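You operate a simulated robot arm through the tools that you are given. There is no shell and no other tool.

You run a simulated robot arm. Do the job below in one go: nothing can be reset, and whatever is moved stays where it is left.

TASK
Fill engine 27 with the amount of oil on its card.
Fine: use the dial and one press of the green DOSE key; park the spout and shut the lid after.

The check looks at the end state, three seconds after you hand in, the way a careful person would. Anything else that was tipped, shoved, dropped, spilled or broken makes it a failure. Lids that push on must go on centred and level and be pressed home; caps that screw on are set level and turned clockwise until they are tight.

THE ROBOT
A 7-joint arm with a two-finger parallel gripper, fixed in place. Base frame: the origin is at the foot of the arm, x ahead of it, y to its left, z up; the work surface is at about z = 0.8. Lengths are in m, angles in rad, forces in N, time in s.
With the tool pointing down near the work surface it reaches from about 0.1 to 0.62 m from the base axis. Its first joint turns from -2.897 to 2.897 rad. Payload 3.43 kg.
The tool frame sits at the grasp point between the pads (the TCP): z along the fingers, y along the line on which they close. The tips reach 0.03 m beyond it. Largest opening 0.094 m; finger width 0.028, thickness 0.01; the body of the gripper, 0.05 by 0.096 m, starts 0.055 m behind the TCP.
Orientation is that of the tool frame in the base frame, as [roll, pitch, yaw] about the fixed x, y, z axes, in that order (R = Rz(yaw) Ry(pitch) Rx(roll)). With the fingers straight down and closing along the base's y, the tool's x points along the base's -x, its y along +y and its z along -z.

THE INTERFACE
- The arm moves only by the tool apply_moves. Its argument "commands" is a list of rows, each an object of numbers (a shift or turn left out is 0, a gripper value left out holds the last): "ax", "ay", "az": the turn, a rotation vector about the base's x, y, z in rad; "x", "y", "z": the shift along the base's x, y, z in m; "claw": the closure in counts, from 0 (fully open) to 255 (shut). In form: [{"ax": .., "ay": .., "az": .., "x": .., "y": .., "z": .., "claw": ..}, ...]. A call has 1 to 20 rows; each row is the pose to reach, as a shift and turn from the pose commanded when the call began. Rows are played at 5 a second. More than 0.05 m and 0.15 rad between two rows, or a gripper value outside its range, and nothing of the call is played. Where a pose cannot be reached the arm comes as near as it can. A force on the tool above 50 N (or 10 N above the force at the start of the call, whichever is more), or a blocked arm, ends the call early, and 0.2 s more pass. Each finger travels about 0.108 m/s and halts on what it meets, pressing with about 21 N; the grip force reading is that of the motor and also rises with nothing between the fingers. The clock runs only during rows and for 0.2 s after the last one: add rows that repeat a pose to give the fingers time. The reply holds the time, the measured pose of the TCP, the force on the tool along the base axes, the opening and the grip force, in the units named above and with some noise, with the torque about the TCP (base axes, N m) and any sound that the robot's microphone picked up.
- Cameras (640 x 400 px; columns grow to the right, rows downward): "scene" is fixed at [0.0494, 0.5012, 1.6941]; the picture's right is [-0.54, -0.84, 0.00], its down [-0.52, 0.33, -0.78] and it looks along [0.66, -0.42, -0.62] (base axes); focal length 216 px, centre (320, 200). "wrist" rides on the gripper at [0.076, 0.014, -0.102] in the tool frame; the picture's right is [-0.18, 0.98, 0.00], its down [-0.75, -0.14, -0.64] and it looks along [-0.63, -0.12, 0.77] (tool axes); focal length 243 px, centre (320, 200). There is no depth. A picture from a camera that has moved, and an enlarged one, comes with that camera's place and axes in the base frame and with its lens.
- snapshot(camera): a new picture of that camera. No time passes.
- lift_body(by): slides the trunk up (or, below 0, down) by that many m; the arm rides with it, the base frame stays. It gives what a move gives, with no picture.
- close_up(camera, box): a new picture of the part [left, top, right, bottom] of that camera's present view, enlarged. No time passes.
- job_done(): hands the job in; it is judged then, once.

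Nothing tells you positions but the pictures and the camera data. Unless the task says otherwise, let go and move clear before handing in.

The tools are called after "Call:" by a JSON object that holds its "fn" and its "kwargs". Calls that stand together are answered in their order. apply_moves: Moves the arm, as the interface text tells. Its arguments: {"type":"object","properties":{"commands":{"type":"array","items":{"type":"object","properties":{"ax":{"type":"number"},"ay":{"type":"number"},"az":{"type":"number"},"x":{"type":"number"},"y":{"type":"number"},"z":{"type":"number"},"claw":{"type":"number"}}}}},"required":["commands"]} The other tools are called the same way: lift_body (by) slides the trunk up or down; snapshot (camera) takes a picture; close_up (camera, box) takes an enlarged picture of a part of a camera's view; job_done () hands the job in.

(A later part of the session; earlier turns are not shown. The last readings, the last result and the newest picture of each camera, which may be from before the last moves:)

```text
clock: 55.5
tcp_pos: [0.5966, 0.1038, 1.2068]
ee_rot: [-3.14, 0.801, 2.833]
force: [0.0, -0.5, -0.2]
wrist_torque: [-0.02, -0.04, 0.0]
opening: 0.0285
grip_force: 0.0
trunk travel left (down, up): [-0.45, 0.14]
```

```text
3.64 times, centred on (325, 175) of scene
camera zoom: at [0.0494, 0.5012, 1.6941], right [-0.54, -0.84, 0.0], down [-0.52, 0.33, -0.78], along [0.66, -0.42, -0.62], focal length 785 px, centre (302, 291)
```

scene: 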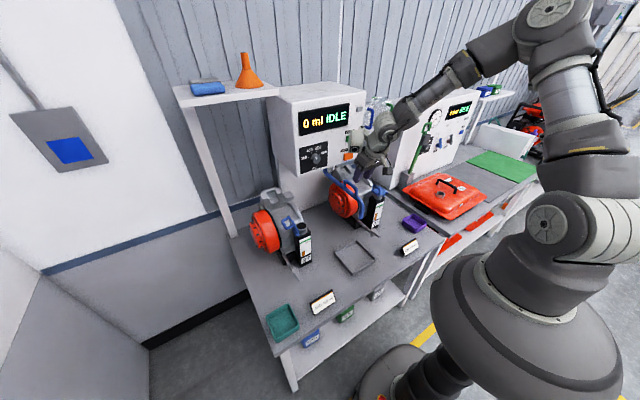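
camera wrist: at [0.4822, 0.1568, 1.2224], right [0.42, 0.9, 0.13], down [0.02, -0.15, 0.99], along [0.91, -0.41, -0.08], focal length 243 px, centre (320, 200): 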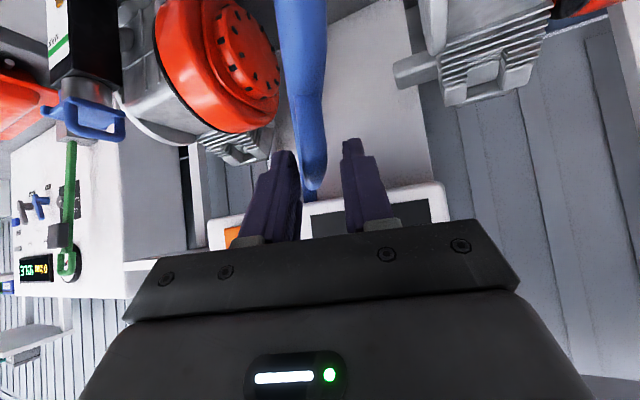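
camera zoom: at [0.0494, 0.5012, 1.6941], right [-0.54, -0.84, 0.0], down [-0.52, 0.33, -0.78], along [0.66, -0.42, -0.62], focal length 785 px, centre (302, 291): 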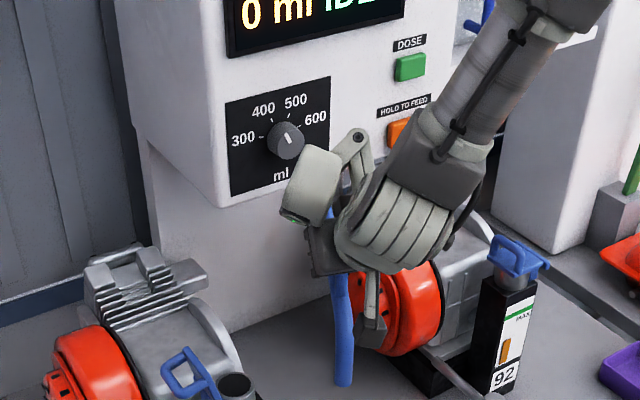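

The hand is now well clear of the panel. I'll continue the swing to the filler of engine 27.

Call:
{"fn": "apply_moves", "kwargs": {"commands": [{"x": 0.0109, "y": 0.0176, "az": -0.06}, {"x": 0.024, "y": 0.0347, "az": -0.12}, {"x": 0.0386, "y": 0.0504, "az": -0.18}, {"x": 0.0548, "y": 0.0646, "az": -0.24}, {"x": 0.0548, "y": 0.0646, "az": -0.24}]}}

Call:
{"fn": "snapshot", "kwargs": {"camera": "wrist"}}

Call:
{"fn": "close_up", "kwargs": {"camera": "scene", "box": [260, 140, 360, 260]}}

```text
clock: 56.7
tcp_pos: [0.6498, 0.1688, 1.2093]
ee_rot: [-3.138, 0.797, 2.592]
force: [0.5, 1.1, 2.5]
wrist_torque: [0.02, -0.01, 0.02]
opening: 0.0293
grip_force: 0.2
trunk travel left (down, up): [-0.45, 0.14]
```

```text
taken
camera wrist: at [0.5523, 0.2476, 1.2239], right [0.62, 0.77, 0.13], down [-0.02, -0.15, 0.99], along [0.78, -0.62, -0.08], focal length 243 px, centre (320, 200)
```

wrist: 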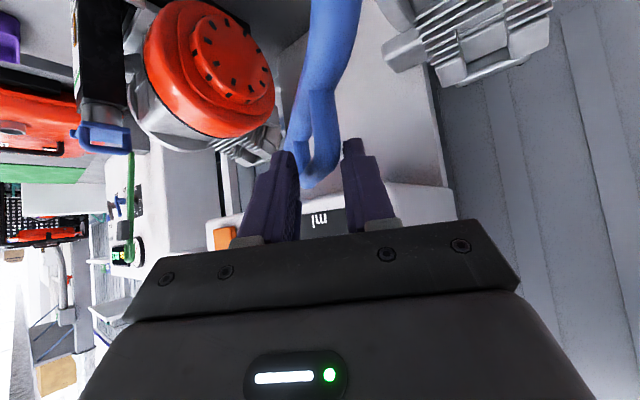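

```text
3.33 times, centred on (310, 200) of scene
camera zoom: at [0.0494, 0.5012, 1.6941], right [-0.54, -0.84, 0.0], down [-0.52, 0.33, -0.78], along [0.66, -0.42, -0.62], focal length 720 px, centre (353, 200)
```

zoom: 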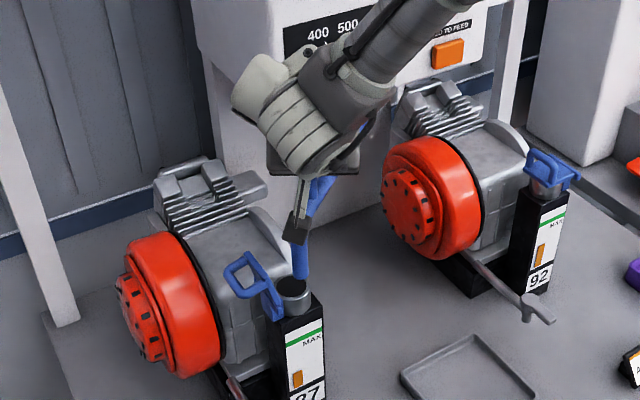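

The nozzle is nearly over the filler, so I'll go on in small increments while watching the alignment.

Call:
{"fn": "apply_moves", "kwargs": {"commands": [{"x": 0.0085, "y": 0.0065, "az": -0.03}, {"x": 0.0085, "y": 0.0065, "az": -0.03}]}}

Call:
{"fn": "close_up", "kwargs": {"camera": "scene", "box": [280, 200, 320, 250]}}

Call:
{"fn": "close_up", "kwargs": {"camera": "wrist", "box": [230, 0, 430, 200]}}

```text
clock: 57.3
tcp_pos: [0.6608, 0.1751, 1.209]
ee_rot: [-3.138, 0.801, 2.565]
force: [-0.2, 1.1, 2.6]
wrist_torque: [0.03, -0.01, -0.02]
opening: 0.0287
grip_force: 0.0
trunk travel left (down, up): [-0.45, 0.14]
```

```text
8.00 times, centred on (300, 225) of scene
camera zoom: at [0.0494, 0.5012, 1.6941], right [-0.54, -0.84, 0.0], down [-0.52, 0.33, -0.78], along [0.66, -0.42, -0.62], focal length 1727 px, centre (480, 0)
```

zoom: 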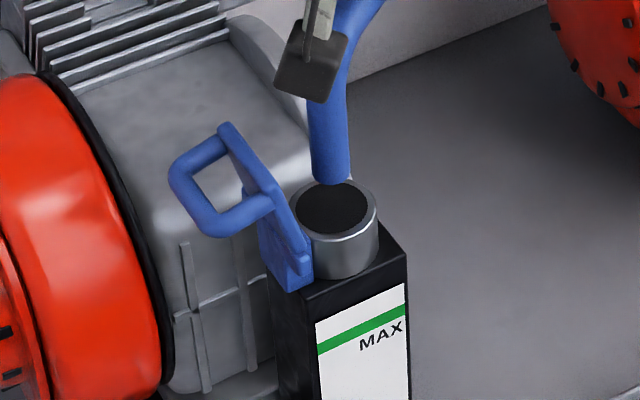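

```text
2.00 times, centred on (330, 100) of wrist
camera zoom: at [0.5635, 0.2571, 1.2237], right [0.65, 0.75, 0.13], down [-0.02, -0.15, 0.99], along [0.76, -0.64, -0.08], focal length 485 px, centre (300, 400)
```

zoom: 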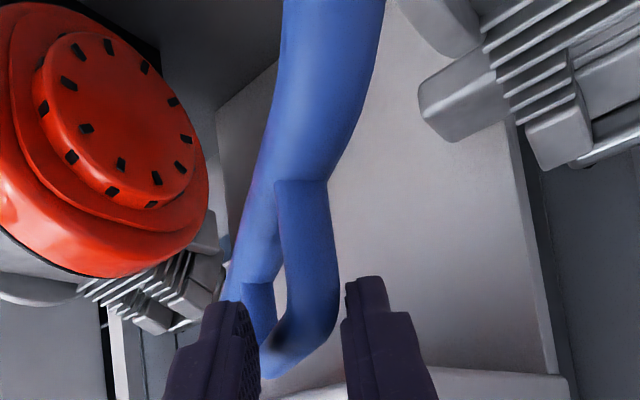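

The nozzle looks close to centred over the mouth, but the height leaves it ambiguous from this angle. I'll lift straight off the loop and look from another direction.

Call:
{"fn": "apply_moves", "kwargs": {"commands": [{"z": 0.02}, {"z": 0.05}, {"z": 0.08, "x": -0.02}, {"z": 0.1, "x": -0.06}, {"z": 0.1, "x": -0.1}, {"z": 0.1, "x": -0.14}, {"z": 0.08, "x": -0.18}, {"z": 0.06, "x": -0.22}, {"z": 0.04, "x": -0.25}, {"z": 0.04, "x": -0.25}]}}

Call:
{"fn": "snapshot", "kwargs": {"camera": "wrist"}}

Call:
{"fn": "close_up", "kwargs": {"camera": "scene", "box": [270, 190, 330, 250]}}

```text
clock: 59.5
tcp_pos: [0.4077, 0.1763, 1.2459]
ee_rot: [-3.14, 0.799, 2.562]
force: [0.1, -0.5, -0.1]
wrist_torque: [0.01, -0.01, 0.02]
opening: 0.0282
grip_force: 0.0
trunk travel left (down, up): [-0.45, 0.14]
```

```text
taken
camera wrist: at [0.3119, 0.2576, 1.2618], right [0.65, 0.75, 0.13], down [-0.02, -0.15, 0.99], along [0.76, -0.64, -0.08], focal length 243 px, centre (320, 200)
```

wrist: 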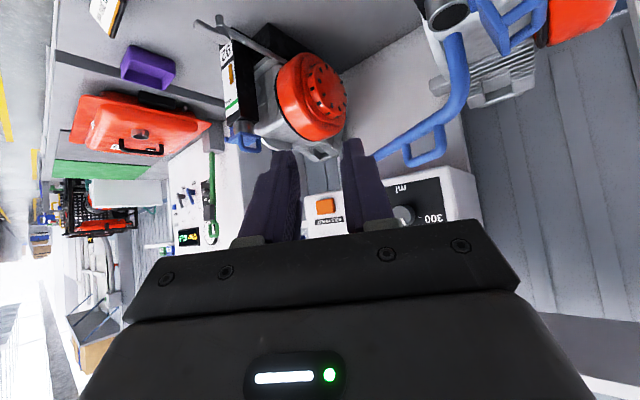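

```text
6.67 times, centred on (300, 220) of scene
camera zoom: at [0.0494, 0.5012, 1.6941], right [-0.54, -0.84, 0.0], down [-0.52, 0.33, -0.78], along [0.66, -0.42, -0.62], focal length 1440 px, centre (453, 67)
```

zoom: 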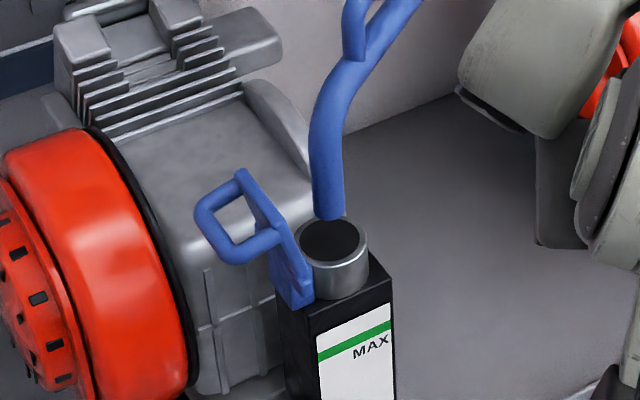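

Call:
{"fn": "close_up", "kwargs": {"camera": "wrist", "box": [390, 0, 510, 120]}}

```text
3.33 times, centred on (450, 60) of wrist
camera zoom: at [0.3119, 0.2576, 1.2618], right [0.65, 0.75, 0.13], down [-0.02, -0.15, 0.99], along [0.76, -0.64, -0.08], focal length 809 px, centre (-113, 667)
```

zoom: 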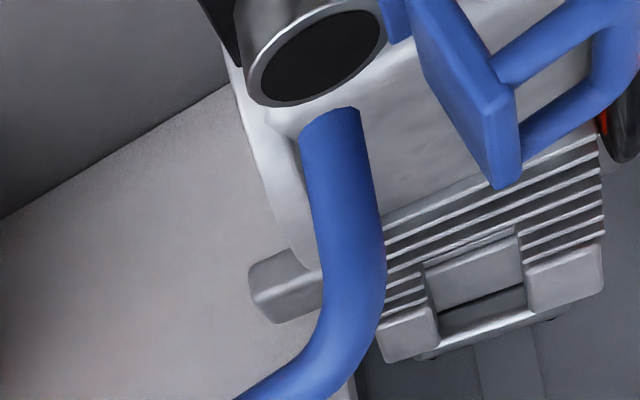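

Comparing both views, the nozzle sits within a few millimetres of the mouth's centre and about 2 cm above it. Now the DOSE key at about (y -0.092, z 1.318): I'll close the fingers, straighten the yaw and level the tool in front of it.

Call:
{"fn": "apply_moves", "kwargs": {"commands": [{"az": 0.1, "y": -0.045, "z": 0.015, "claw": 200}, {"az": 0.2, "y": -0.09, "z": 0.03, "claw": 255}, {"az": 0.3, "y": -0.135, "z": 0.045}, {"az": 0.4, "y": -0.18, "z": 0.06}, {"az": 0.5, "y": -0.225, "z": 0.072}, {"az": 0.58, "y": -0.268, "z": 0.072}, {"az": 0.58, "y": -0.268, "z": 0.072}]}}

Call:
{"fn": "apply_moves", "kwargs": {"commands": [{"ay": -0.13}, {"ay": -0.26}, {"ay": -0.39}, {"ay": -0.52}, {"ay": -0.65}, {"ay": -0.77}, {"ay": -0.77}]}}

Call:
{"fn": "snapshot", "kwargs": {"camera": "wrist"}}

Call:
{"fn": "snapshot", "kwargs": {"camera": "scene"}}

```text
clock: 61.1
tcp_pos: [0.4294, -0.1016, 1.3199]
ee_rot: [-3.139, 0.799, 3.141]
force: [0.7, -0.1, -0.1]
wrist_torque: [-0.05, 0.02, -0.01]
opening: 0.0
grip_force: 20.6
out of reach, approached as far as the arm can: row 3, 4, 5, 6, 7
trunk travel left (down, up): [-0.45, 0.14]
```

```text
clock: 62.7
tcp_pos: [0.45, -0.1112, 1.31]
ee_rot: [-0.969, 1.568, -0.971]
force: [0.7, 0.5, -0.8]
wrist_torque: [0.01, -0.05, -0.02]
opening: 0.0
grip_force: 21.6
out of reach, approached as far as the arm can: row 1, 2, 3, 4, 5, 6, 7
trunk travel left (down, up): [-0.45, 0.14]
```

```text
taken
camera wrist: at [0.3489, -0.0957, 1.2319], right [0.0, 0.98, 0.18], down [-0.64, -0.14, 0.75], along [0.77, -0.12, 0.63], focal length 243 px, centre (320, 200)
```

wrist: 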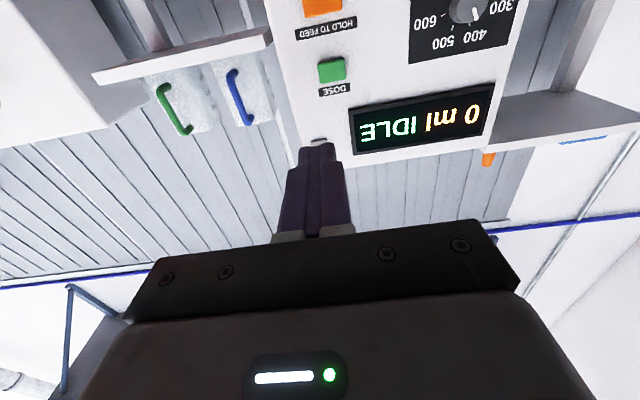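

```text
taken
```

scene: 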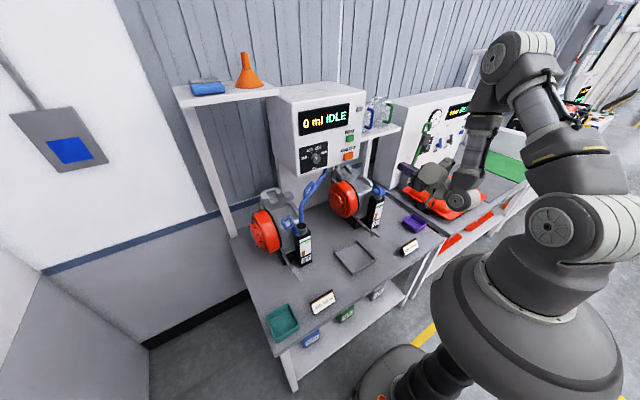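

The tool is level and the fingers are closed. The key is at about (y -0.0935, z 1.316), so I'll approach until the tips are just short of it.

Call:
{"fn": "apply_moves", "kwargs": {"commands": [{"x": 0.03, "y": 0.009, "z": 0.003}, {"x": 0.07, "y": 0.0175, "z": 0.006}, {"x": 0.11, "y": 0.0175, "z": 0.006}, {"x": 0.15, "y": 0.0175, "z": 0.006}, {"x": 0.19, "y": 0.0175, "z": 0.006}, {"x": 0.22, "y": 0.0175, "z": 0.006}, {"x": 0.24, "y": 0.0175, "z": 0.006}, {"x": 0.24, "y": 0.0175, "z": 0.006}]}}

Call:
{"fn": "snapshot", "kwargs": {"camera": "wrist"}}

Call:
{"fn": "close_up", "kwargs": {"camera": "scene", "box": [290, 80, 400, 180]}}

```text
clock: 64.5
tcp_pos: [0.6901, -0.0934, 1.3155]
ee_rot: [-2.675, 1.569, -2.675]
force: [-1.2, -0.2, 0.8]
wrist_torque: [0.0, -0.04, 0.01]
opening: 0.0
grip_force: 21.3
trunk travel left (down, up): [-0.45, 0.14]
```

```text
taken
camera wrist: at [0.5893, -0.0783, 1.2382], right [0.0, 0.98, 0.18], down [-0.64, -0.14, 0.75], along [0.77, -0.12, 0.63], focal length 243 px, centre (320, 200)
```

wrist: 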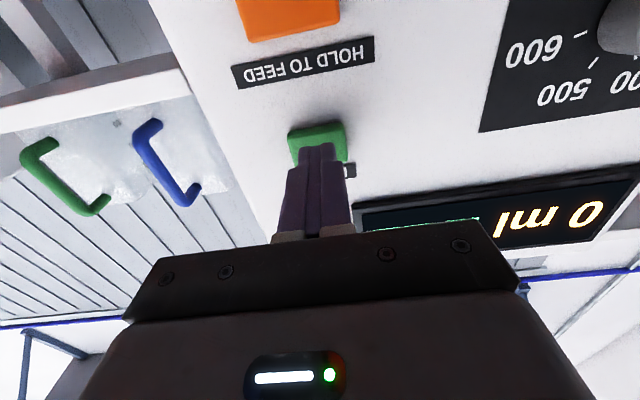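

```text
4.00 times, centred on (345, 130) of scene
camera zoom: at [0.0494, 0.5012, 1.6941], right [-0.54, -0.84, 0.0], down [-0.52, 0.33, -0.78], along [0.66, -0.42, -0.62], focal length 864 px, centre (220, 480)
```

zoom: 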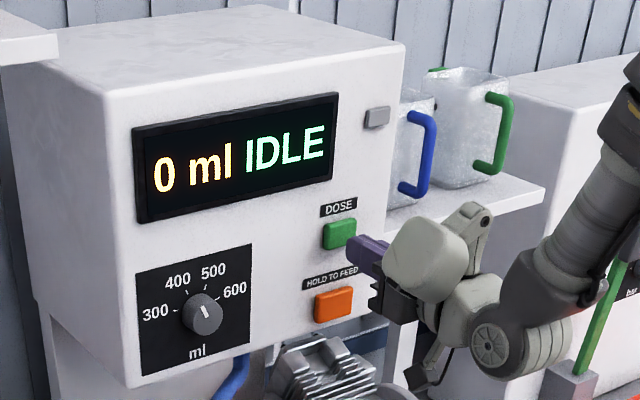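

The fingers point at the green key and the dial reads 400. I'll press it gently in small steps.

Call:
{"fn": "apply_moves", "kwargs": {"commands": [{"x": 0.008}, {"x": 0.012}, {"x": 0.016}, {"x": 0.019}, {"x": 0.022}]}}

Call:
{"fn": "close_up", "kwargs": {"camera": "scene", "box": [290, 80, 400, 180]}}

```text
clock: 65.7
tcp_pos: [0.7112, -0.0937, 1.3166]
ee_rot: [-2.518, 1.569, -2.518]
force: [-2.3, -0.9, -0.8]
wrist_torque: [-0.02, 0.02, 0.02]
opening: 0.0
grip_force: 20.5
trunk travel left (down, up): [-0.45, 0.14]
heard: click
```

```text
4.00 times, centred on (345, 130) of scene
camera zoom: at [0.0494, 0.5012, 1.6941], right [-0.54, -0.84, 0.0], down [-0.52, 0.33, -0.78], along [0.66, -0.42, -0.62], focal length 864 px, centre (220, 480)
```

zoom: 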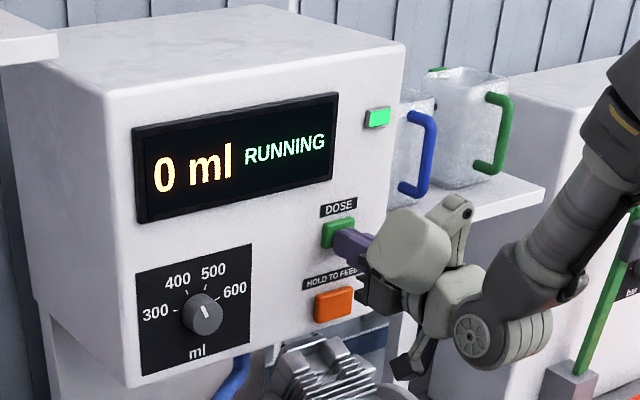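

I heard a click and the display says RUNNING. I'm backing straight off the key and waiting while it doses.

Call:
{"fn": "apply_moves", "kwargs": {"commands": [{"x": -0.02}, {"x": -0.05}, {"x": -0.09}, {"x": -0.09}, {"x": -0.09}]}}

Call:
{"fn": "close_up", "kwargs": {"camera": "scene", "box": [290, 80, 400, 180]}}

Call:
{"fn": "close_up", "kwargs": {"camera": "scene", "box": [260, 180, 340, 280]}}

```text
clock: 66.9
tcp_pos: [0.6219, -0.0929, 1.3175]
ee_rot: [-2.432, 1.569, -2.436]
force: [0.2, -1.0, 0.7]
wrist_torque: [-0.02, -0.01, 0.0]
opening: 0.0
grip_force: 21.0
trunk travel left (down, up): [-0.45, 0.14]
```

```text
4.00 times, centred on (345, 130) of scene
camera zoom: at [0.0494, 0.5012, 1.6941], right [-0.54, -0.84, 0.0], down [-0.52, 0.33, -0.78], along [0.66, -0.42, -0.62], focal length 864 px, centre (220, 480)
```

zoom: 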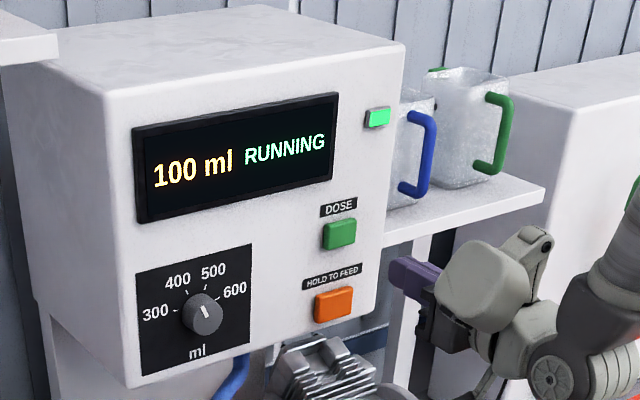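

```text
4.00 times, centred on (300, 230) of scene
camera zoom: at [0.0494, 0.5012, 1.6941], right [-0.54, -0.84, 0.0], down [-0.52, 0.33, -0.78], along [0.66, -0.42, -0.62], focal length 864 px, centre (400, 80)
```

zoom: 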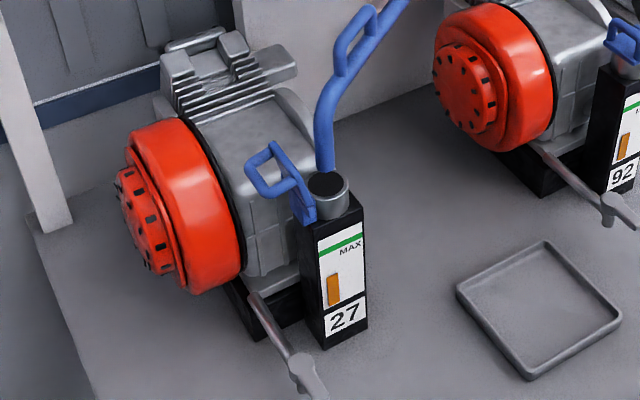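

The display shows 100 ml and the gauge on engine 27 is rising. I'll hold still until the dose ends.

Call:
{"fn": "apply_moves", "kwargs": {"commands": [{"x": -0.03}, {"x": -0.06}, {"x": -0.09}, {"x": -0.09}, {"x": -0.09}, {"x": -0.09}, {"x": -0.09}, {"x": -0.09}, {"x": -0.09}, {"x": -0.09}, {"x": -0.09}, {"x": -0.09}, {"x": -0.09}, {"x": -0.09}, {"x": -0.09}, {"x": -0.09}, {"x": -0.09}, {"x": -0.09}, {"x": -0.09}, {"x": -0.09}]}}

Call:
{"fn": "close_up", "kwargs": {"camera": "scene", "box": [290, 80, 400, 180]}}

Call:
{"fn": "close_up", "kwargs": {"camera": "scene", "box": [260, 180, 340, 280]}}

```text
clock: 71.1
tcp_pos: [0.5312, -0.0934, 1.3188]
ee_rot: [-2.614, 1.568, -2.617]
force: [-0.1, 0.4, -0.4]
wrist_torque: [-0.01, -0.01, 0.02]
opening: 0.0001
grip_force: 20.9
trunk travel left (down, up): [-0.45, 0.14]
```

```text
4.00 times, centred on (345, 130) of scene
camera zoom: at [0.0494, 0.5012, 1.6941], right [-0.54, -0.84, 0.0], down [-0.52, 0.33, -0.78], along [0.66, -0.42, -0.62], focal length 864 px, centre (220, 480)
```

zoom: 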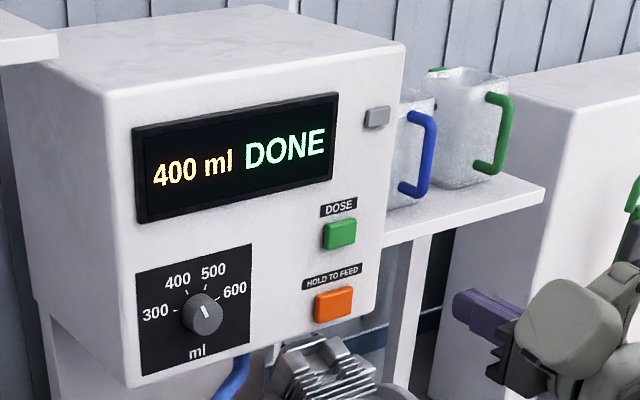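

```text
4.00 times, centred on (300, 230) of scene
camera zoom: at [0.0494, 0.5012, 1.6941], right [-0.54, -0.84, 0.0], down [-0.52, 0.33, -0.78], along [0.66, -0.42, -0.62], focal length 864 px, centre (400, 80)
```

zoom: 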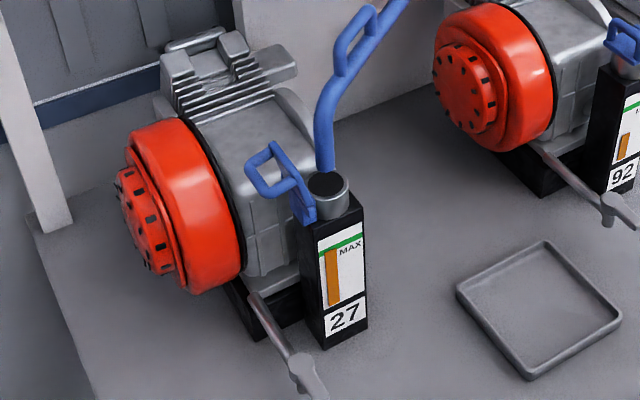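

The display reads 400 ml DONE and the gauge on engine 27 is at the MAX line. Next I'll park the spout, so I'm re-pitching the hand and going back above the loop.

Call:
{"fn": "apply_moves", "kwargs": {"commands": [{"ay": 0.13, "x": -0.005, "y": 0.02, "claw": 255}, {"ay": 0.26, "x": -0.01, "y": 0.04, "claw": 220}, {"ay": 0.39, "x": -0.015, "y": 0.06, "claw": 178}, {"ay": 0.52, "x": -0.02, "y": 0.08}, {"ay": 0.65, "x": -0.02, "y": 0.1}, {"ay": 0.77, "x": -0.02, "y": 0.12}, {"ay": 0.77, "x": -0.02, "y": 0.12}]}}

Call:
{"fn": "apply_moves", "kwargs": {"commands": [{"az": -0.1, "y": 0.025}, {"az": -0.2, "y": 0.05}, {"az": -0.3, "y": 0.075, "x": 0.01}, {"az": -0.4, "y": 0.1, "x": 0.02}, {"az": -0.5, "y": 0.125, "x": 0.03}, {"az": -0.577, "y": 0.148, "x": 0.04}, {"az": -0.577, "y": 0.148, "x": 0.04}]}}

Call:
{"fn": "snapshot", "kwargs": {"camera": "wrist"}}

Call:
{"fn": "snapshot", "kwargs": {"camera": "scene"}}

```text
clock: 72.7
tcp_pos: [0.5129, 0.0261, 1.3159]
ee_rot: [-3.139, 0.798, 3.141]
force: [1.0, 0.6, -0.3]
wrist_torque: [-0.01, 0.02, -0.02]
opening: 0.0282
grip_force: 0.1
trunk travel left (down, up): [-0.45, 0.14]
```

```text
clock: 74.3
tcp_pos: [0.5517, 0.1756, 1.3159]
ee_rot: [-3.138, 0.8, 2.565]
force: [0.7, -0.5, 0.5]
wrist_torque: [0.01, 0.02, 0.02]
opening: 0.0283
grip_force: 0.0
trunk travel left (down, up): [-0.45, 0.14]
```

```text
taken
camera wrist: at [0.4558, 0.2571, 1.3301], right [0.65, 0.75, 0.13], down [-0.02, -0.15, 0.99], along [0.76, -0.64, -0.08], focal length 243 px, centre (320, 200)
```

wrist: 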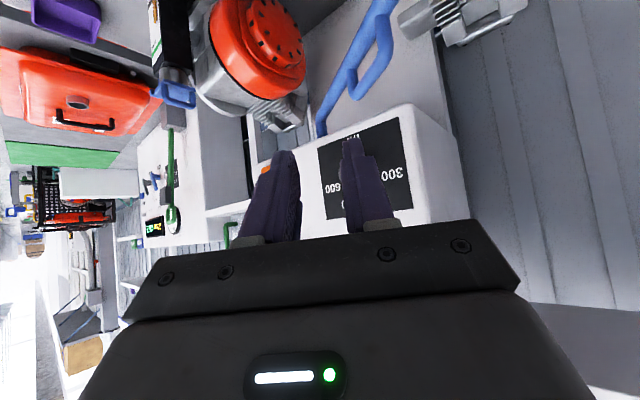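

```text
taken
```

scene: 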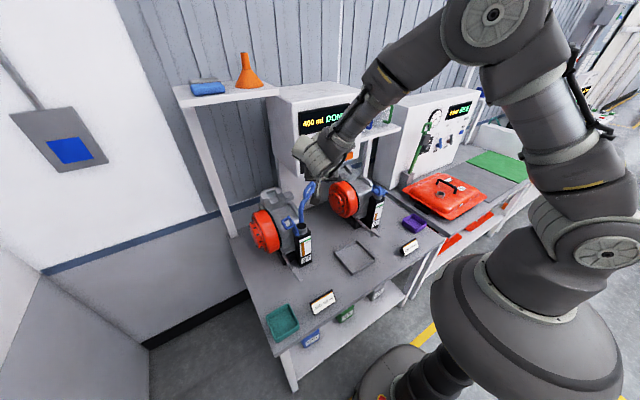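

Call:
{"fn": "apply_moves", "kwargs": {"commands": [{"x": 0.03, "y": -0.002}, {"x": 0.06, "y": -0.004, "z": -0.01}, {"x": 0.09, "y": -0.004, "z": -0.025}, {"x": 0.104, "y": -0.004, "z": -0.05}, {"x": 0.104, "y": -0.004, "z": -0.06}, {"x": 0.104, "y": -0.004, "z": -0.06}]}}

Call:
{"fn": "close_up", "kwargs": {"camera": "wrist", "box": [220, 20, 420, 240]}}

Call:
{"fn": "close_up", "kwargs": {"camera": "scene", "box": [270, 120, 360, 230]}}

```text
clock: 75.7
tcp_pos: [0.6554, 0.171, 1.2529]
ee_rot: [-3.139, 0.799, 2.566]
force: [0.4, 0.0, 0.4]
wrist_torque: [0.01, -0.01, -0.02]
opening: 0.0287
grip_force: 0.1
trunk travel left (down, up): [-0.45, 0.14]
```

```text
1.82 times, centred on (320, 130) of wrist
camera zoom: at [0.5596, 0.2526, 1.268], right [0.64, 0.75, 0.13], down [-0.02, -0.15, 0.99], along [0.76, -0.64, -0.08], focal length 441 px, centre (320, 327)
```

zoom: 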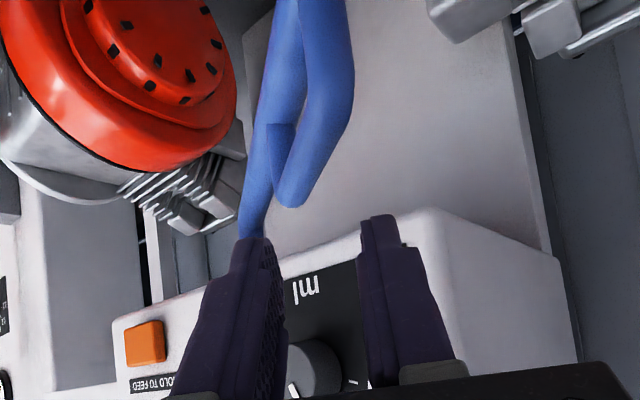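

```text
3.64 times, centred on (315, 175) of scene
camera zoom: at [0.0494, 0.5012, 1.6941], right [-0.54, -0.84, 0.0], down [-0.52, 0.33, -0.78], along [0.66, -0.42, -0.62], focal length 785 px, centre (338, 291)
```

zoom: 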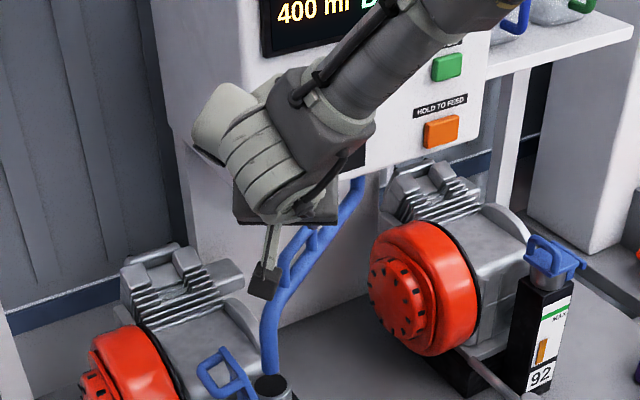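

Call:
{"fn": "apply_moves", "kwargs": {"commands": [{"z": -0.015}, {"z": -0.03}, {"z": -0.044}, {"z": -0.044}]}}

Call:
{"fn": "close_up", "kwargs": {"camera": "wrist", "box": [220, 20, 420, 240]}}

```text
clock: 76.7
tcp_pos: [0.6572, 0.1719, 1.2099]
ee_rot: [-3.137, 0.798, 2.568]
force: [1.3, 1.0, -0.8]
wrist_torque: [-0.03, -0.05, 0.0]
opening: 0.0296
grip_force: 1.2
trunk travel left (down, up): [-0.45, 0.14]
```

```text
1.82 times, centred on (320, 130) of wrist
camera zoom: at [0.5611, 0.2536, 1.2255], right [0.64, 0.75, 0.13], down [-0.02, -0.15, 0.99], along [0.76, -0.64, -0.08], focal length 441 px, centre (320, 327)
```

zoom: 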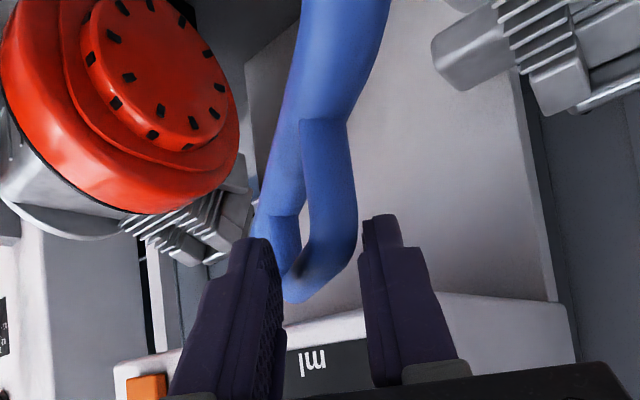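

The loop is caged between the fingers. I'll swing the spout back along its arc toward the drip tray.

Call:
{"fn": "apply_moves", "kwargs": {"commands": [{"x": -0.01, "y": -0.008, "az": 0.04}, {"x": -0.0199, "y": -0.0171, "az": 0.08}, {"x": -0.031, "y": -0.029, "az": 0.125}, {"x": -0.0412, "y": -0.0411, "az": 0.17}, {"x": -0.0505, "y": -0.0543, "az": 0.22}, {"x": -0.0587, "y": -0.0681, "az": 0.267}, {"x": -0.066, "y": -0.0825, "az": 0.315}, {"x": -0.072, "y": -0.0974, "az": 0.36}, {"x": -0.0769, "y": -0.1128, "az": 0.41}, {"x": -0.0807, "y": -0.1284, "az": 0.46}, {"x": -0.0807, "y": -0.1284, "az": 0.46}]}}

Call:
{"fn": "close_up", "kwargs": {"camera": "scene", "box": [260, 120, 420, 270]}}

Call:
{"fn": "close_up", "kwargs": {"camera": "wrist", "box": [220, 20, 420, 240]}}

```text
clock: 79.1
tcp_pos: [0.5734, 0.0434, 1.2124]
ee_rot: [-3.14, 0.8, 3.027]
force: [0.2, 0.4, -0.4]
wrist_torque: [0.01, 0.02, -0.01]
opening: 0.0284
grip_force: 0.1
trunk travel left (down, up): [-0.45, 0.14]
```

```text
2.67 times, centred on (340, 195) of scene
camera zoom: at [0.0494, 0.5012, 1.6941], right [-0.54, -0.84, 0.0], down [-0.52, 0.33, -0.78], along [0.66, -0.42, -0.62], focal length 576 px, centre (267, 213)
```

zoom: 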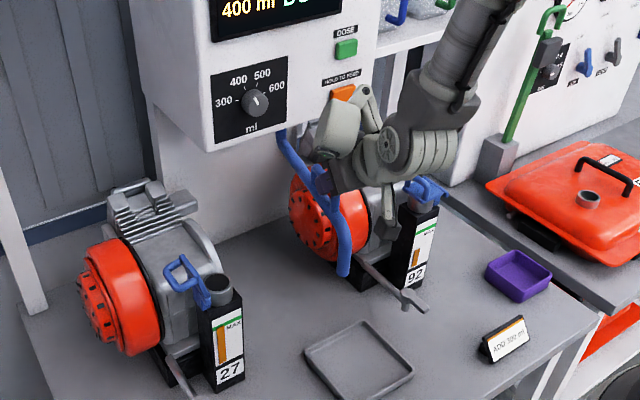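

```text
1.82 times, centred on (320, 130) of wrist
camera zoom: at [0.4522, 0.072, 1.2273], right [0.24, 0.96, 0.13], down [0.05, -0.15, 0.99], along [0.97, -0.23, -0.08], focal length 441 px, centre (320, 327)
```

zoom: 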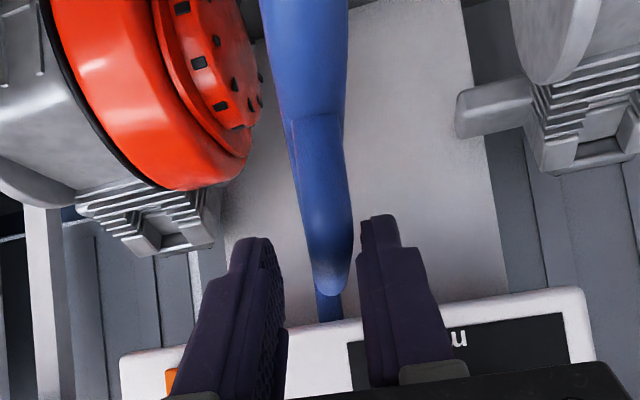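

Call:
{"fn": "apply_moves", "kwargs": {"commands": [{"x": -0.0018, "y": -0.012, "az": 0.03}, {"x": -0.0032, "y": -0.024, "az": 0.07}, {"x": -0.0042, "y": -0.0362, "az": 0.1}, {"x": -0.0042, "y": -0.0362, "az": 0.1}]}}

Call:
{"fn": "close_up", "kwargs": {"camera": "scene", "box": [320, 160, 390, 230]}}

Call:
{"fn": "close_up", "kwargs": {"camera": "wrist", "box": [220, 20, 420, 240]}}

```text
clock: 80.1
tcp_pos: [0.5704, 0.0054, 1.2128]
ee_rot: [-3.136, 0.799, 3.126]
force: [0.1, -0.5, -0.1]
wrist_torque: [0.0, -0.01, -0.01]
opening: 0.0284
grip_force: 0.1
trunk travel left (down, up): [-0.45, 0.14]
```

```text
5.71 times, centred on (355, 195) of scene
camera zoom: at [0.0494, 0.5012, 1.6941], right [-0.54, -0.84, 0.0], down [-0.52, 0.33, -0.78], along [0.66, -0.42, -0.62], focal length 1234 px, centre (120, 229)
```

zoom: 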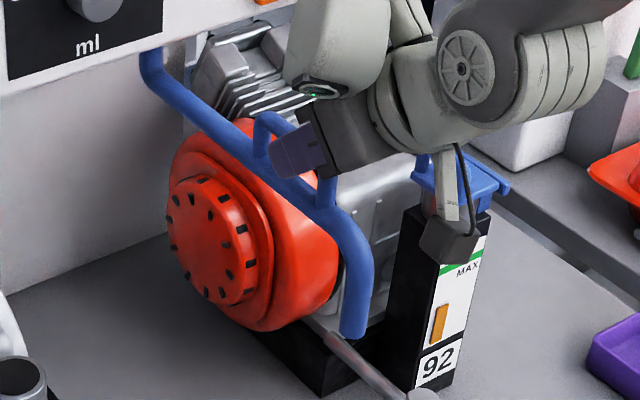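

```text
1.82 times, centred on (320, 130) of wrist
camera zoom: at [0.4457, 0.0227, 1.2265], right [0.15, 0.98, 0.13], down [0.06, -0.14, 0.99], along [0.99, -0.14, -0.08], focal length 441 px, centre (320, 327)
```

zoom: 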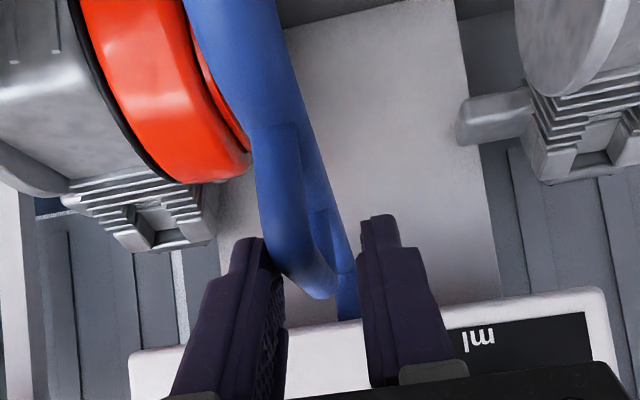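

The spout is back exactly where it started in the picture. I'll centre the fingers on the loop, then lift straight off.

Call:
{"fn": "apply_moves", "kwargs": {"commands": [{"y": -0.003}, {"y": -0.003, "z": 0.015}, {"y": -0.003, "z": 0.035}, {"y": -0.003, "z": 0.07}, {"y": -0.003, "z": 0.1}, {"y": -0.003, "z": 0.1}]}}

Call:
{"fn": "close_up", "kwargs": {"camera": "scene", "box": [320, 160, 390, 230]}}

Call:
{"fn": "snapshot", "kwargs": {"camera": "wrist"}}

```text
clock: 81.5
tcp_pos: [0.5709, 0.0046, 1.3115]
ee_rot: [-3.138, 0.798, 3.127]
force: [0.6, 0.9, 0.9]
wrist_torque: [0.02, -0.01, 0.0]
opening: 0.0284
grip_force: 0.1
trunk travel left (down, up): [-0.45, 0.14]
```

```text
5.71 times, centred on (355, 195) of scene
camera zoom: at [0.0494, 0.5012, 1.6941], right [-0.54, -0.84, 0.0], down [-0.52, 0.33, -0.78], along [0.66, -0.42, -0.62], focal length 1234 px, centre (120, 229)
```

zoom: 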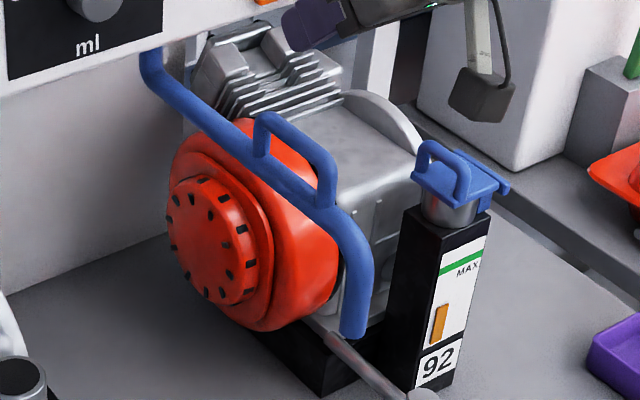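

```text
taken
camera wrist: at [0.4466, 0.0206, 1.3271], right [0.15, 0.98, 0.13], down [0.06, -0.14, 0.99], along [0.99, -0.14, -0.08], focal length 243 px, centre (320, 200)
```

wrist: 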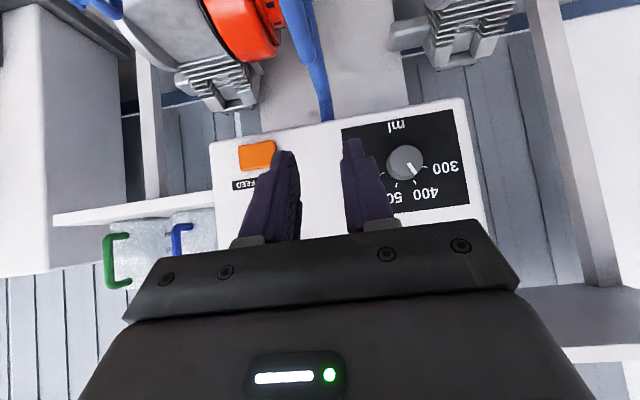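

The spout is parked as it was at the start. Next is closing the lid: I'll carry the closed fingers over to its outer (+y) side.

Call:
{"fn": "apply_moves", "kwargs": {"commands": [{"x": -0.01, "y": 0.035, "ay": 0.04, "claw": 255}, {"x": -0.02, "y": 0.075, "ay": 0.08}, {"x": -0.03, "y": 0.115, "ay": 0.12}, {"x": -0.04, "y": 0.155, "ay": 0.16}, {"x": -0.04, "y": 0.195, "ay": 0.2}, {"x": -0.04, "y": 0.24, "ay": 0.24}, {"x": -0.04, "y": 0.285, "ay": 0.28, "az": 0.01}, {"x": -0.04, "y": 0.332, "ay": 0.3, "az": 0.015}, {"x": -0.04, "y": 0.332, "ay": 0.3, "az": 0.015}]}}

Call:
{"fn": "snapshot", "kwargs": {"camera": "wrist"}}

Call:
{"fn": "snapshot", "kwargs": {"camera": "scene"}}

```text
clock: 83.5
tcp_pos: [0.5316, 0.3373, 1.3101]
ee_rot: [-3.136, 0.499, -3.141]
force: [-0.6, 0.2, 0.5]
wrist_torque: [-0.02, 0.0, 0.0]
opening: 0.0
grip_force: 21.1
trunk travel left (down, up): [-0.45, 0.14]
```

```text
taken
camera wrist: at [0.4179, 0.3521, 1.3618], right [0.16, 0.98, 0.08], down [0.35, -0.14, 0.93], along [0.92, -0.12, -0.37], focal length 243 px, centre (320, 200)
```

wrist: 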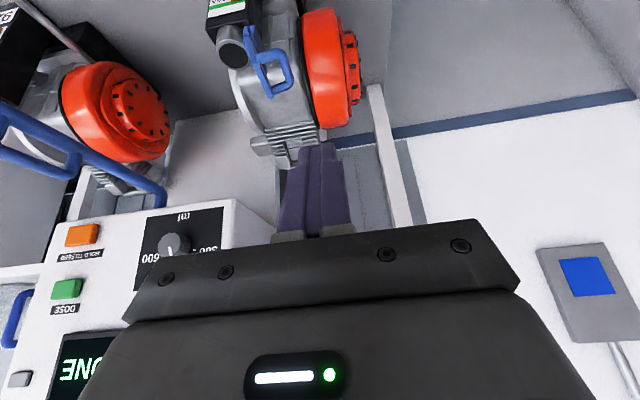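

```text
taken
```

scene: 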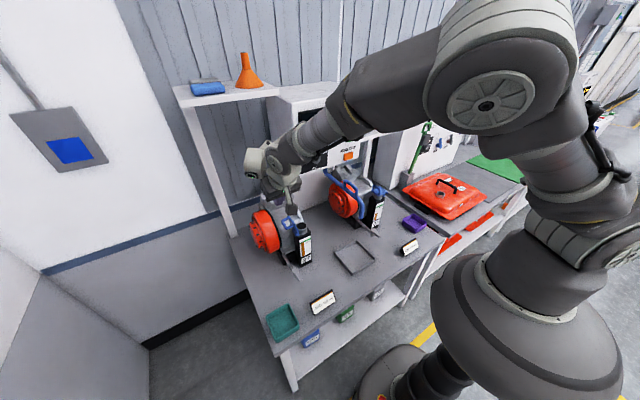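

Call:
{"fn": "close_up", "kwargs": {"camera": "wrist", "box": [200, 0, 380, 170]}}

Call:
{"fn": "close_up", "kwargs": {"camera": "scene", "box": [240, 170, 330, 260]}}

```text
2.35 times, centred on (290, 85) of wrist
camera zoom: at [0.4179, 0.3521, 1.3618], right [0.16, 0.98, 0.08], down [0.35, -0.14, 0.93], along [0.92, -0.12, -0.37], focal length 571 px, centre (391, 471)
```

zoom: 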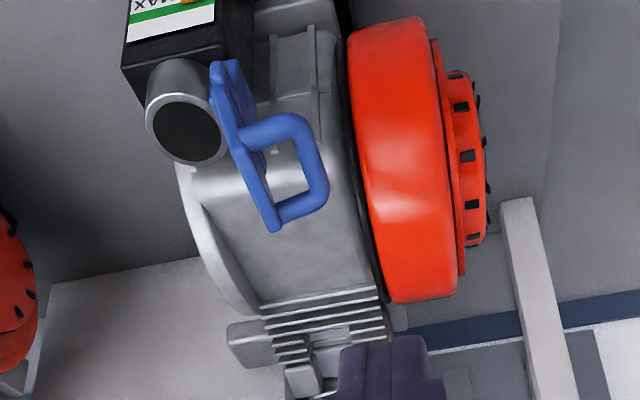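

```text
4.44 times, centred on (285, 215) of scene
camera zoom: at [0.0494, 0.5012, 1.6941], right [-0.54, -0.84, 0.0], down [-0.52, 0.33, -0.78], along [0.66, -0.42, -0.62], focal length 960 px, centre (476, 133)
```

zoom: 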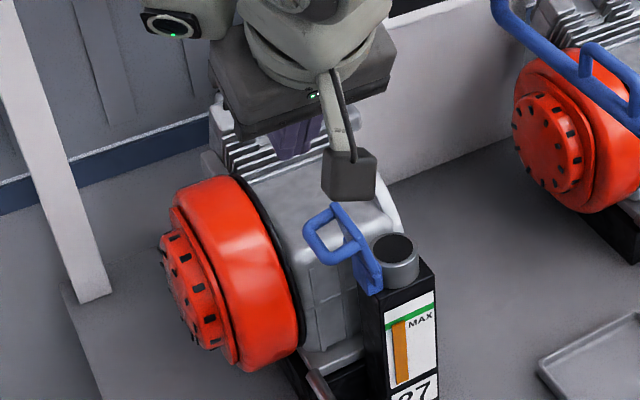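

The loop handle is at about y 0.30, with room between it and the flywheel at this x. I'll lower the closed fingers on the outer side of the loop.

Call:
{"fn": "apply_moves", "kwargs": {"commands": [{"x": 0.02, "z": -0.03}, {"x": 0.045, "z": -0.065}, {"x": 0.07, "z": -0.1}, {"x": 0.088, "z": -0.14}, {"x": 0.088, "z": -0.175}, {"x": 0.088, "z": -0.19}, {"x": 0.088, "z": -0.204}, {"x": 0.088, "z": -0.204}]}}

Call:
{"fn": "close_up", "kwargs": {"camera": "wrist", "box": [200, 40, 400, 240]}}

Call:
{"fn": "close_up", "kwargs": {"camera": "scene", "box": [240, 170, 340, 270]}}

```text
clock: 85.3
tcp_pos: [0.6193, 0.3354, 1.1061]
ee_rot: [-3.137, 0.5, 3.141]
force: [-0.1, 0.2, 0.3]
wrist_torque: [0.0, -0.02, 0.06]
opening: 0.0001
grip_force: 20.9
trunk travel left (down, up): [-0.45, 0.14]
```

```text
2.00 times, centred on (300, 140) of wrist
camera zoom: at [0.5058, 0.3506, 1.1583], right [0.16, 0.98, 0.08], down [0.35, -0.14, 0.93], along [0.92, -0.12, -0.37], focal length 485 px, centre (360, 320)
```

zoom: 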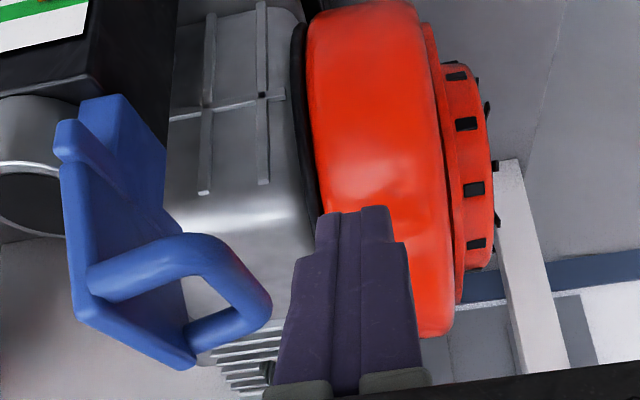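

```text
4.00 times, centred on (290, 220) of scene
camera zoom: at [0.0494, 0.5012, 1.6941], right [-0.54, -0.84, 0.0], down [-0.52, 0.33, -0.78], along [0.66, -0.42, -0.62], focal length 864 px, centre (440, 120)
```

zoom: 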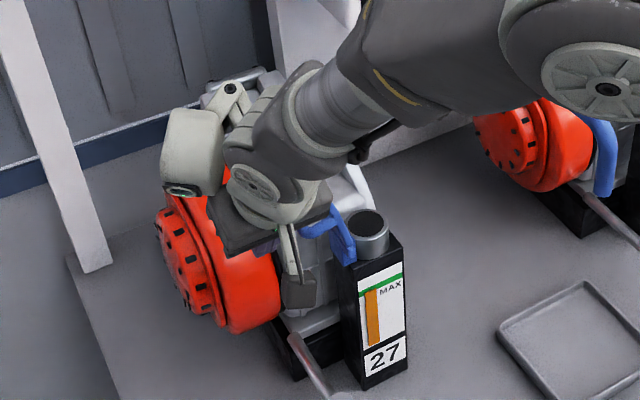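

Call:
{"fn": "apply_moves", "kwargs": {"commands": [{"y": -0.012}, {"y": -0.024}, {"y": -0.034}, {"y": -0.044}, {"y": -0.054}, {"y": -0.064}, {"y": -0.074}, {"y": -0.084}, {"y": -0.084}]}}

Call:
{"fn": "close_up", "kwargs": {"camera": "wrist", "box": [200, 40, 400, 240]}}

Call:
{"fn": "close_up", "kwargs": {"camera": "scene", "box": [240, 170, 340, 270]}}

```text
clock: 86.5
tcp_pos: [0.6206, 0.2935, 1.1155]
ee_rot: [3.128, 0.515, 3.14]
force: [-7.8, 5.5, 9.3]
wrist_torque: [0.0, 0.24, -0.12]
opening: 0.0001
grip_force: 20.9
trunk travel left (down, up): [-0.45, 0.14]
stopped in row 5: the force on the tool passed its limit at 56 N (the readings are from after the stop); the commanded pose is now the measured one
```

```text
2.00 times, centred on (300, 140) of wrist
camera zoom: at [0.5067, 0.3074, 1.1654], right [0.16, 0.98, 0.1], down [0.34, -0.15, 0.93], along [0.93, -0.11, -0.36], focal length 485 px, centre (360, 320)
```

zoom: 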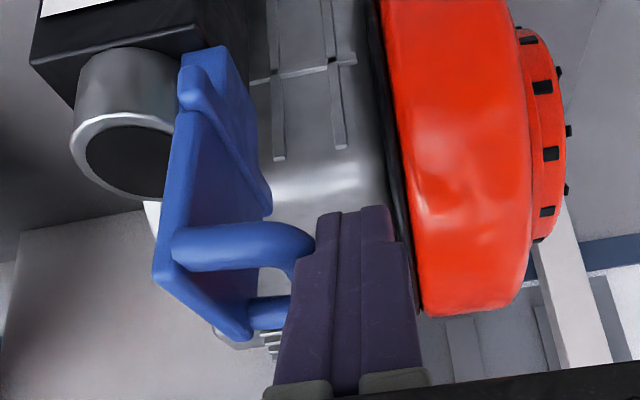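

```text
4.00 times, centred on (290, 220) of scene
camera zoom: at [0.0494, 0.5012, 1.6941], right [-0.54, -0.84, 0.0], down [-0.52, 0.33, -0.78], along [0.66, -0.42, -0.62], focal length 864 px, centre (440, 120)
```

zoom: 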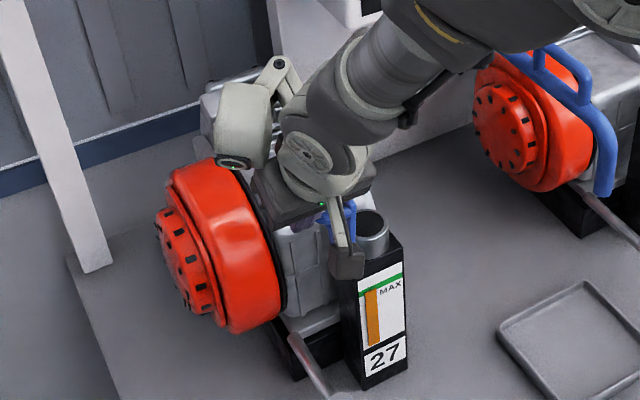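

The push moved the lid to about 85° before the force limit tripped, probably from moving too fast against a stiff hinge. I'll continue more slowly.

Call:
{"fn": "apply_moves", "kwargs": {"commands": [{"y": 0.004}, {"y": 0.004, "z": -0.004, "ay": 0.015}, {"y": 0.0, "z": -0.004, "ay": 0.015}, {"y": -0.004, "z": -0.004, "ay": 0.015}, {"y": -0.008, "z": -0.004, "ay": 0.015}, {"y": -0.012, "z": -0.004, "ay": 0.015}, {"y": -0.016, "z": -0.004, "ay": 0.015}, {"y": -0.02, "z": -0.004, "ay": 0.015}]}}

Call:
{"fn": "close_up", "kwargs": {"camera": "wrist", "box": [200, 40, 400, 240]}}

```text
clock: 87.7
tcp_pos: [0.6211, 0.2929, 1.1169]
ee_rot: [3.121, 0.507, 3.14]
force: [-15.4, 8.1, 15.4]
wrist_torque: [-0.05, 0.34, -0.21]
opening: 0.0001
grip_force: 20.7
trunk travel left (down, up): [-0.45, 0.14]
stopped in row 6: the force on the tool passed its limit at 53 N (the readings are from after the stop); the commanded pose is now the measured one
```

```text
2.00 times, centred on (300, 140) of wrist
camera zoom: at [0.507, 0.3045, 1.1671], right [0.15, 0.98, 0.11], down [0.35, -0.16, 0.93], along [0.93, -0.1, -0.36], focal length 485 px, centre (360, 320)
```

zoom: 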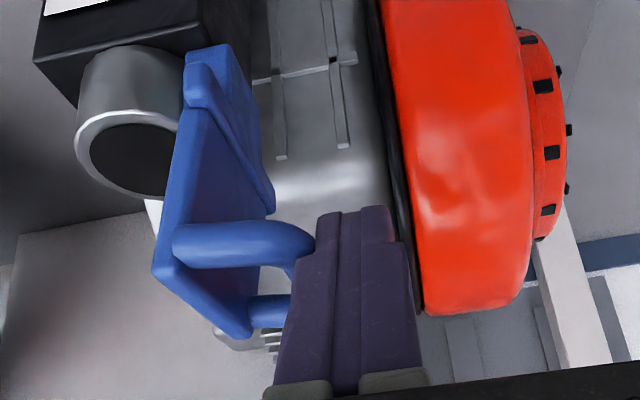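

The finger seems to be riding on top of the bar. I'll back off outward, go 2 cm lower, and push again.

Call:
{"fn": "apply_moves", "kwargs": {"commands": [{"y": 0.012, "z": 0.003}, {"y": 0.025, "z": 0.003}, {"y": 0.037, "z": 0.0}, {"y": 0.037, "z": -0.012}, {"y": 0.037, "z": -0.022}, {"y": 0.037, "z": -0.022}]}}

Call:
{"fn": "close_up", "kwargs": {"camera": "wrist", "box": [180, 40, 400, 240]}}

Call:
{"fn": "close_up", "kwargs": {"camera": "scene", "box": [260, 190, 330, 260]}}

```text
clock: 89.1
tcp_pos: [0.6245, 0.3265, 1.0922]
ee_rot: [3.126, 0.508, 3.139]
force: [0.0, -0.3, -0.4]
wrist_torque: [-0.01, 0.01, 0.01]
opening: 0.0003
grip_force: 20.9
trunk travel left (down, up): [-0.45, 0.14]
```

```text
2.00 times, centred on (290, 140) of wrist
camera zoom: at [0.511, 0.3392, 1.1427], right [0.15, 0.98, 0.1], down [0.35, -0.15, 0.92], along [0.92, -0.11, -0.37], focal length 485 px, centre (380, 320)
```

zoom: 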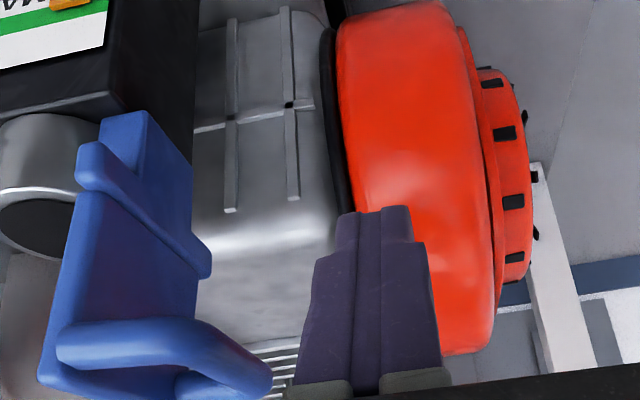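

```text
5.71 times, centred on (295, 225) of scene
camera zoom: at [0.0494, 0.5012, 1.6941], right [-0.54, -0.84, 0.0], down [-0.52, 0.33, -0.78], along [0.66, -0.42, -0.62], focal length 1234 px, centre (463, 57)
```

zoom: 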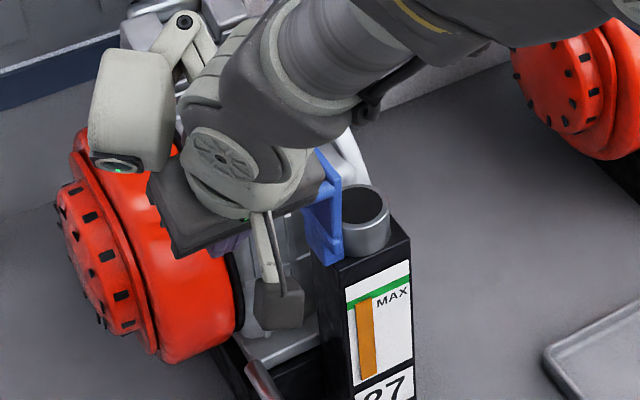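

The bar was catching under a step in the finger as it rose. I'll now push with the wide part of the fingers and rise along with the bar, in small steps.

Call:
{"fn": "apply_moves", "kwargs": {"commands": [{"y": -0.012, "z": 0.001}, {"y": -0.022, "z": 0.002}, {"y": -0.028, "z": 0.004}, {"y": -0.033, "z": 0.006}, {"y": -0.038, "z": 0.008}, {"y": -0.043, "z": 0.0095}, {"y": -0.048, "z": 0.0105}, {"y": -0.053, "z": 0.011}, {"y": -0.058, "z": 0.0115}]}}

Call:
{"fn": "close_up", "kwargs": {"camera": "wrist", "box": [180, 40, 400, 240]}}

Call:
{"fn": "close_up", "kwargs": {"camera": "scene", "box": [260, 190, 330, 260]}}

```text
clock: 91.1
tcp_pos: [0.6251, 0.2679, 1.1018]
ee_rot: [3.124, 0.506, -3.141]
force: [-1.2, -0.2, 0.0]
wrist_torque: [0.0, 0.03, 0.0]
opening: 0.0001
grip_force: 21.0
trunk travel left (down, up): [-0.45, 0.14]
```

```text
2.00 times, centred on (290, 140) of wrist
camera zoom: at [0.5109, 0.2814, 1.1544], right [0.15, 0.98, 0.1], down [0.35, -0.15, 0.92], along [0.92, -0.11, -0.37], focal length 485 px, centre (380, 320)
```

zoom: 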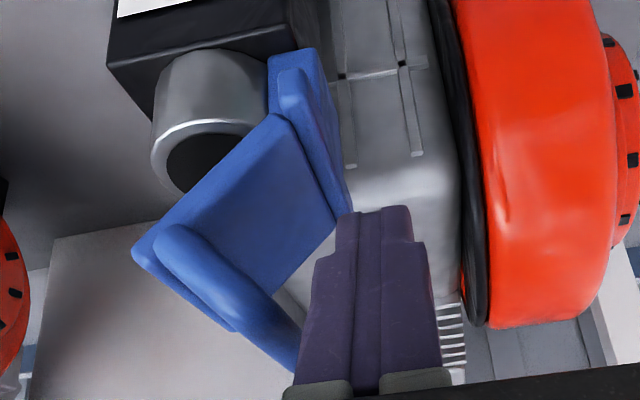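

```text
5.71 times, centred on (295, 225) of scene
camera zoom: at [0.0494, 0.5012, 1.6941], right [-0.54, -0.84, 0.0], down [-0.52, 0.33, -0.78], along [0.66, -0.42, -0.62], focal length 1234 px, centre (463, 57)
```

zoom: 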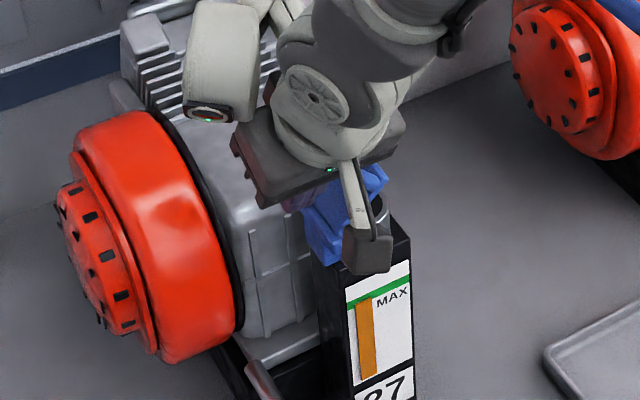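

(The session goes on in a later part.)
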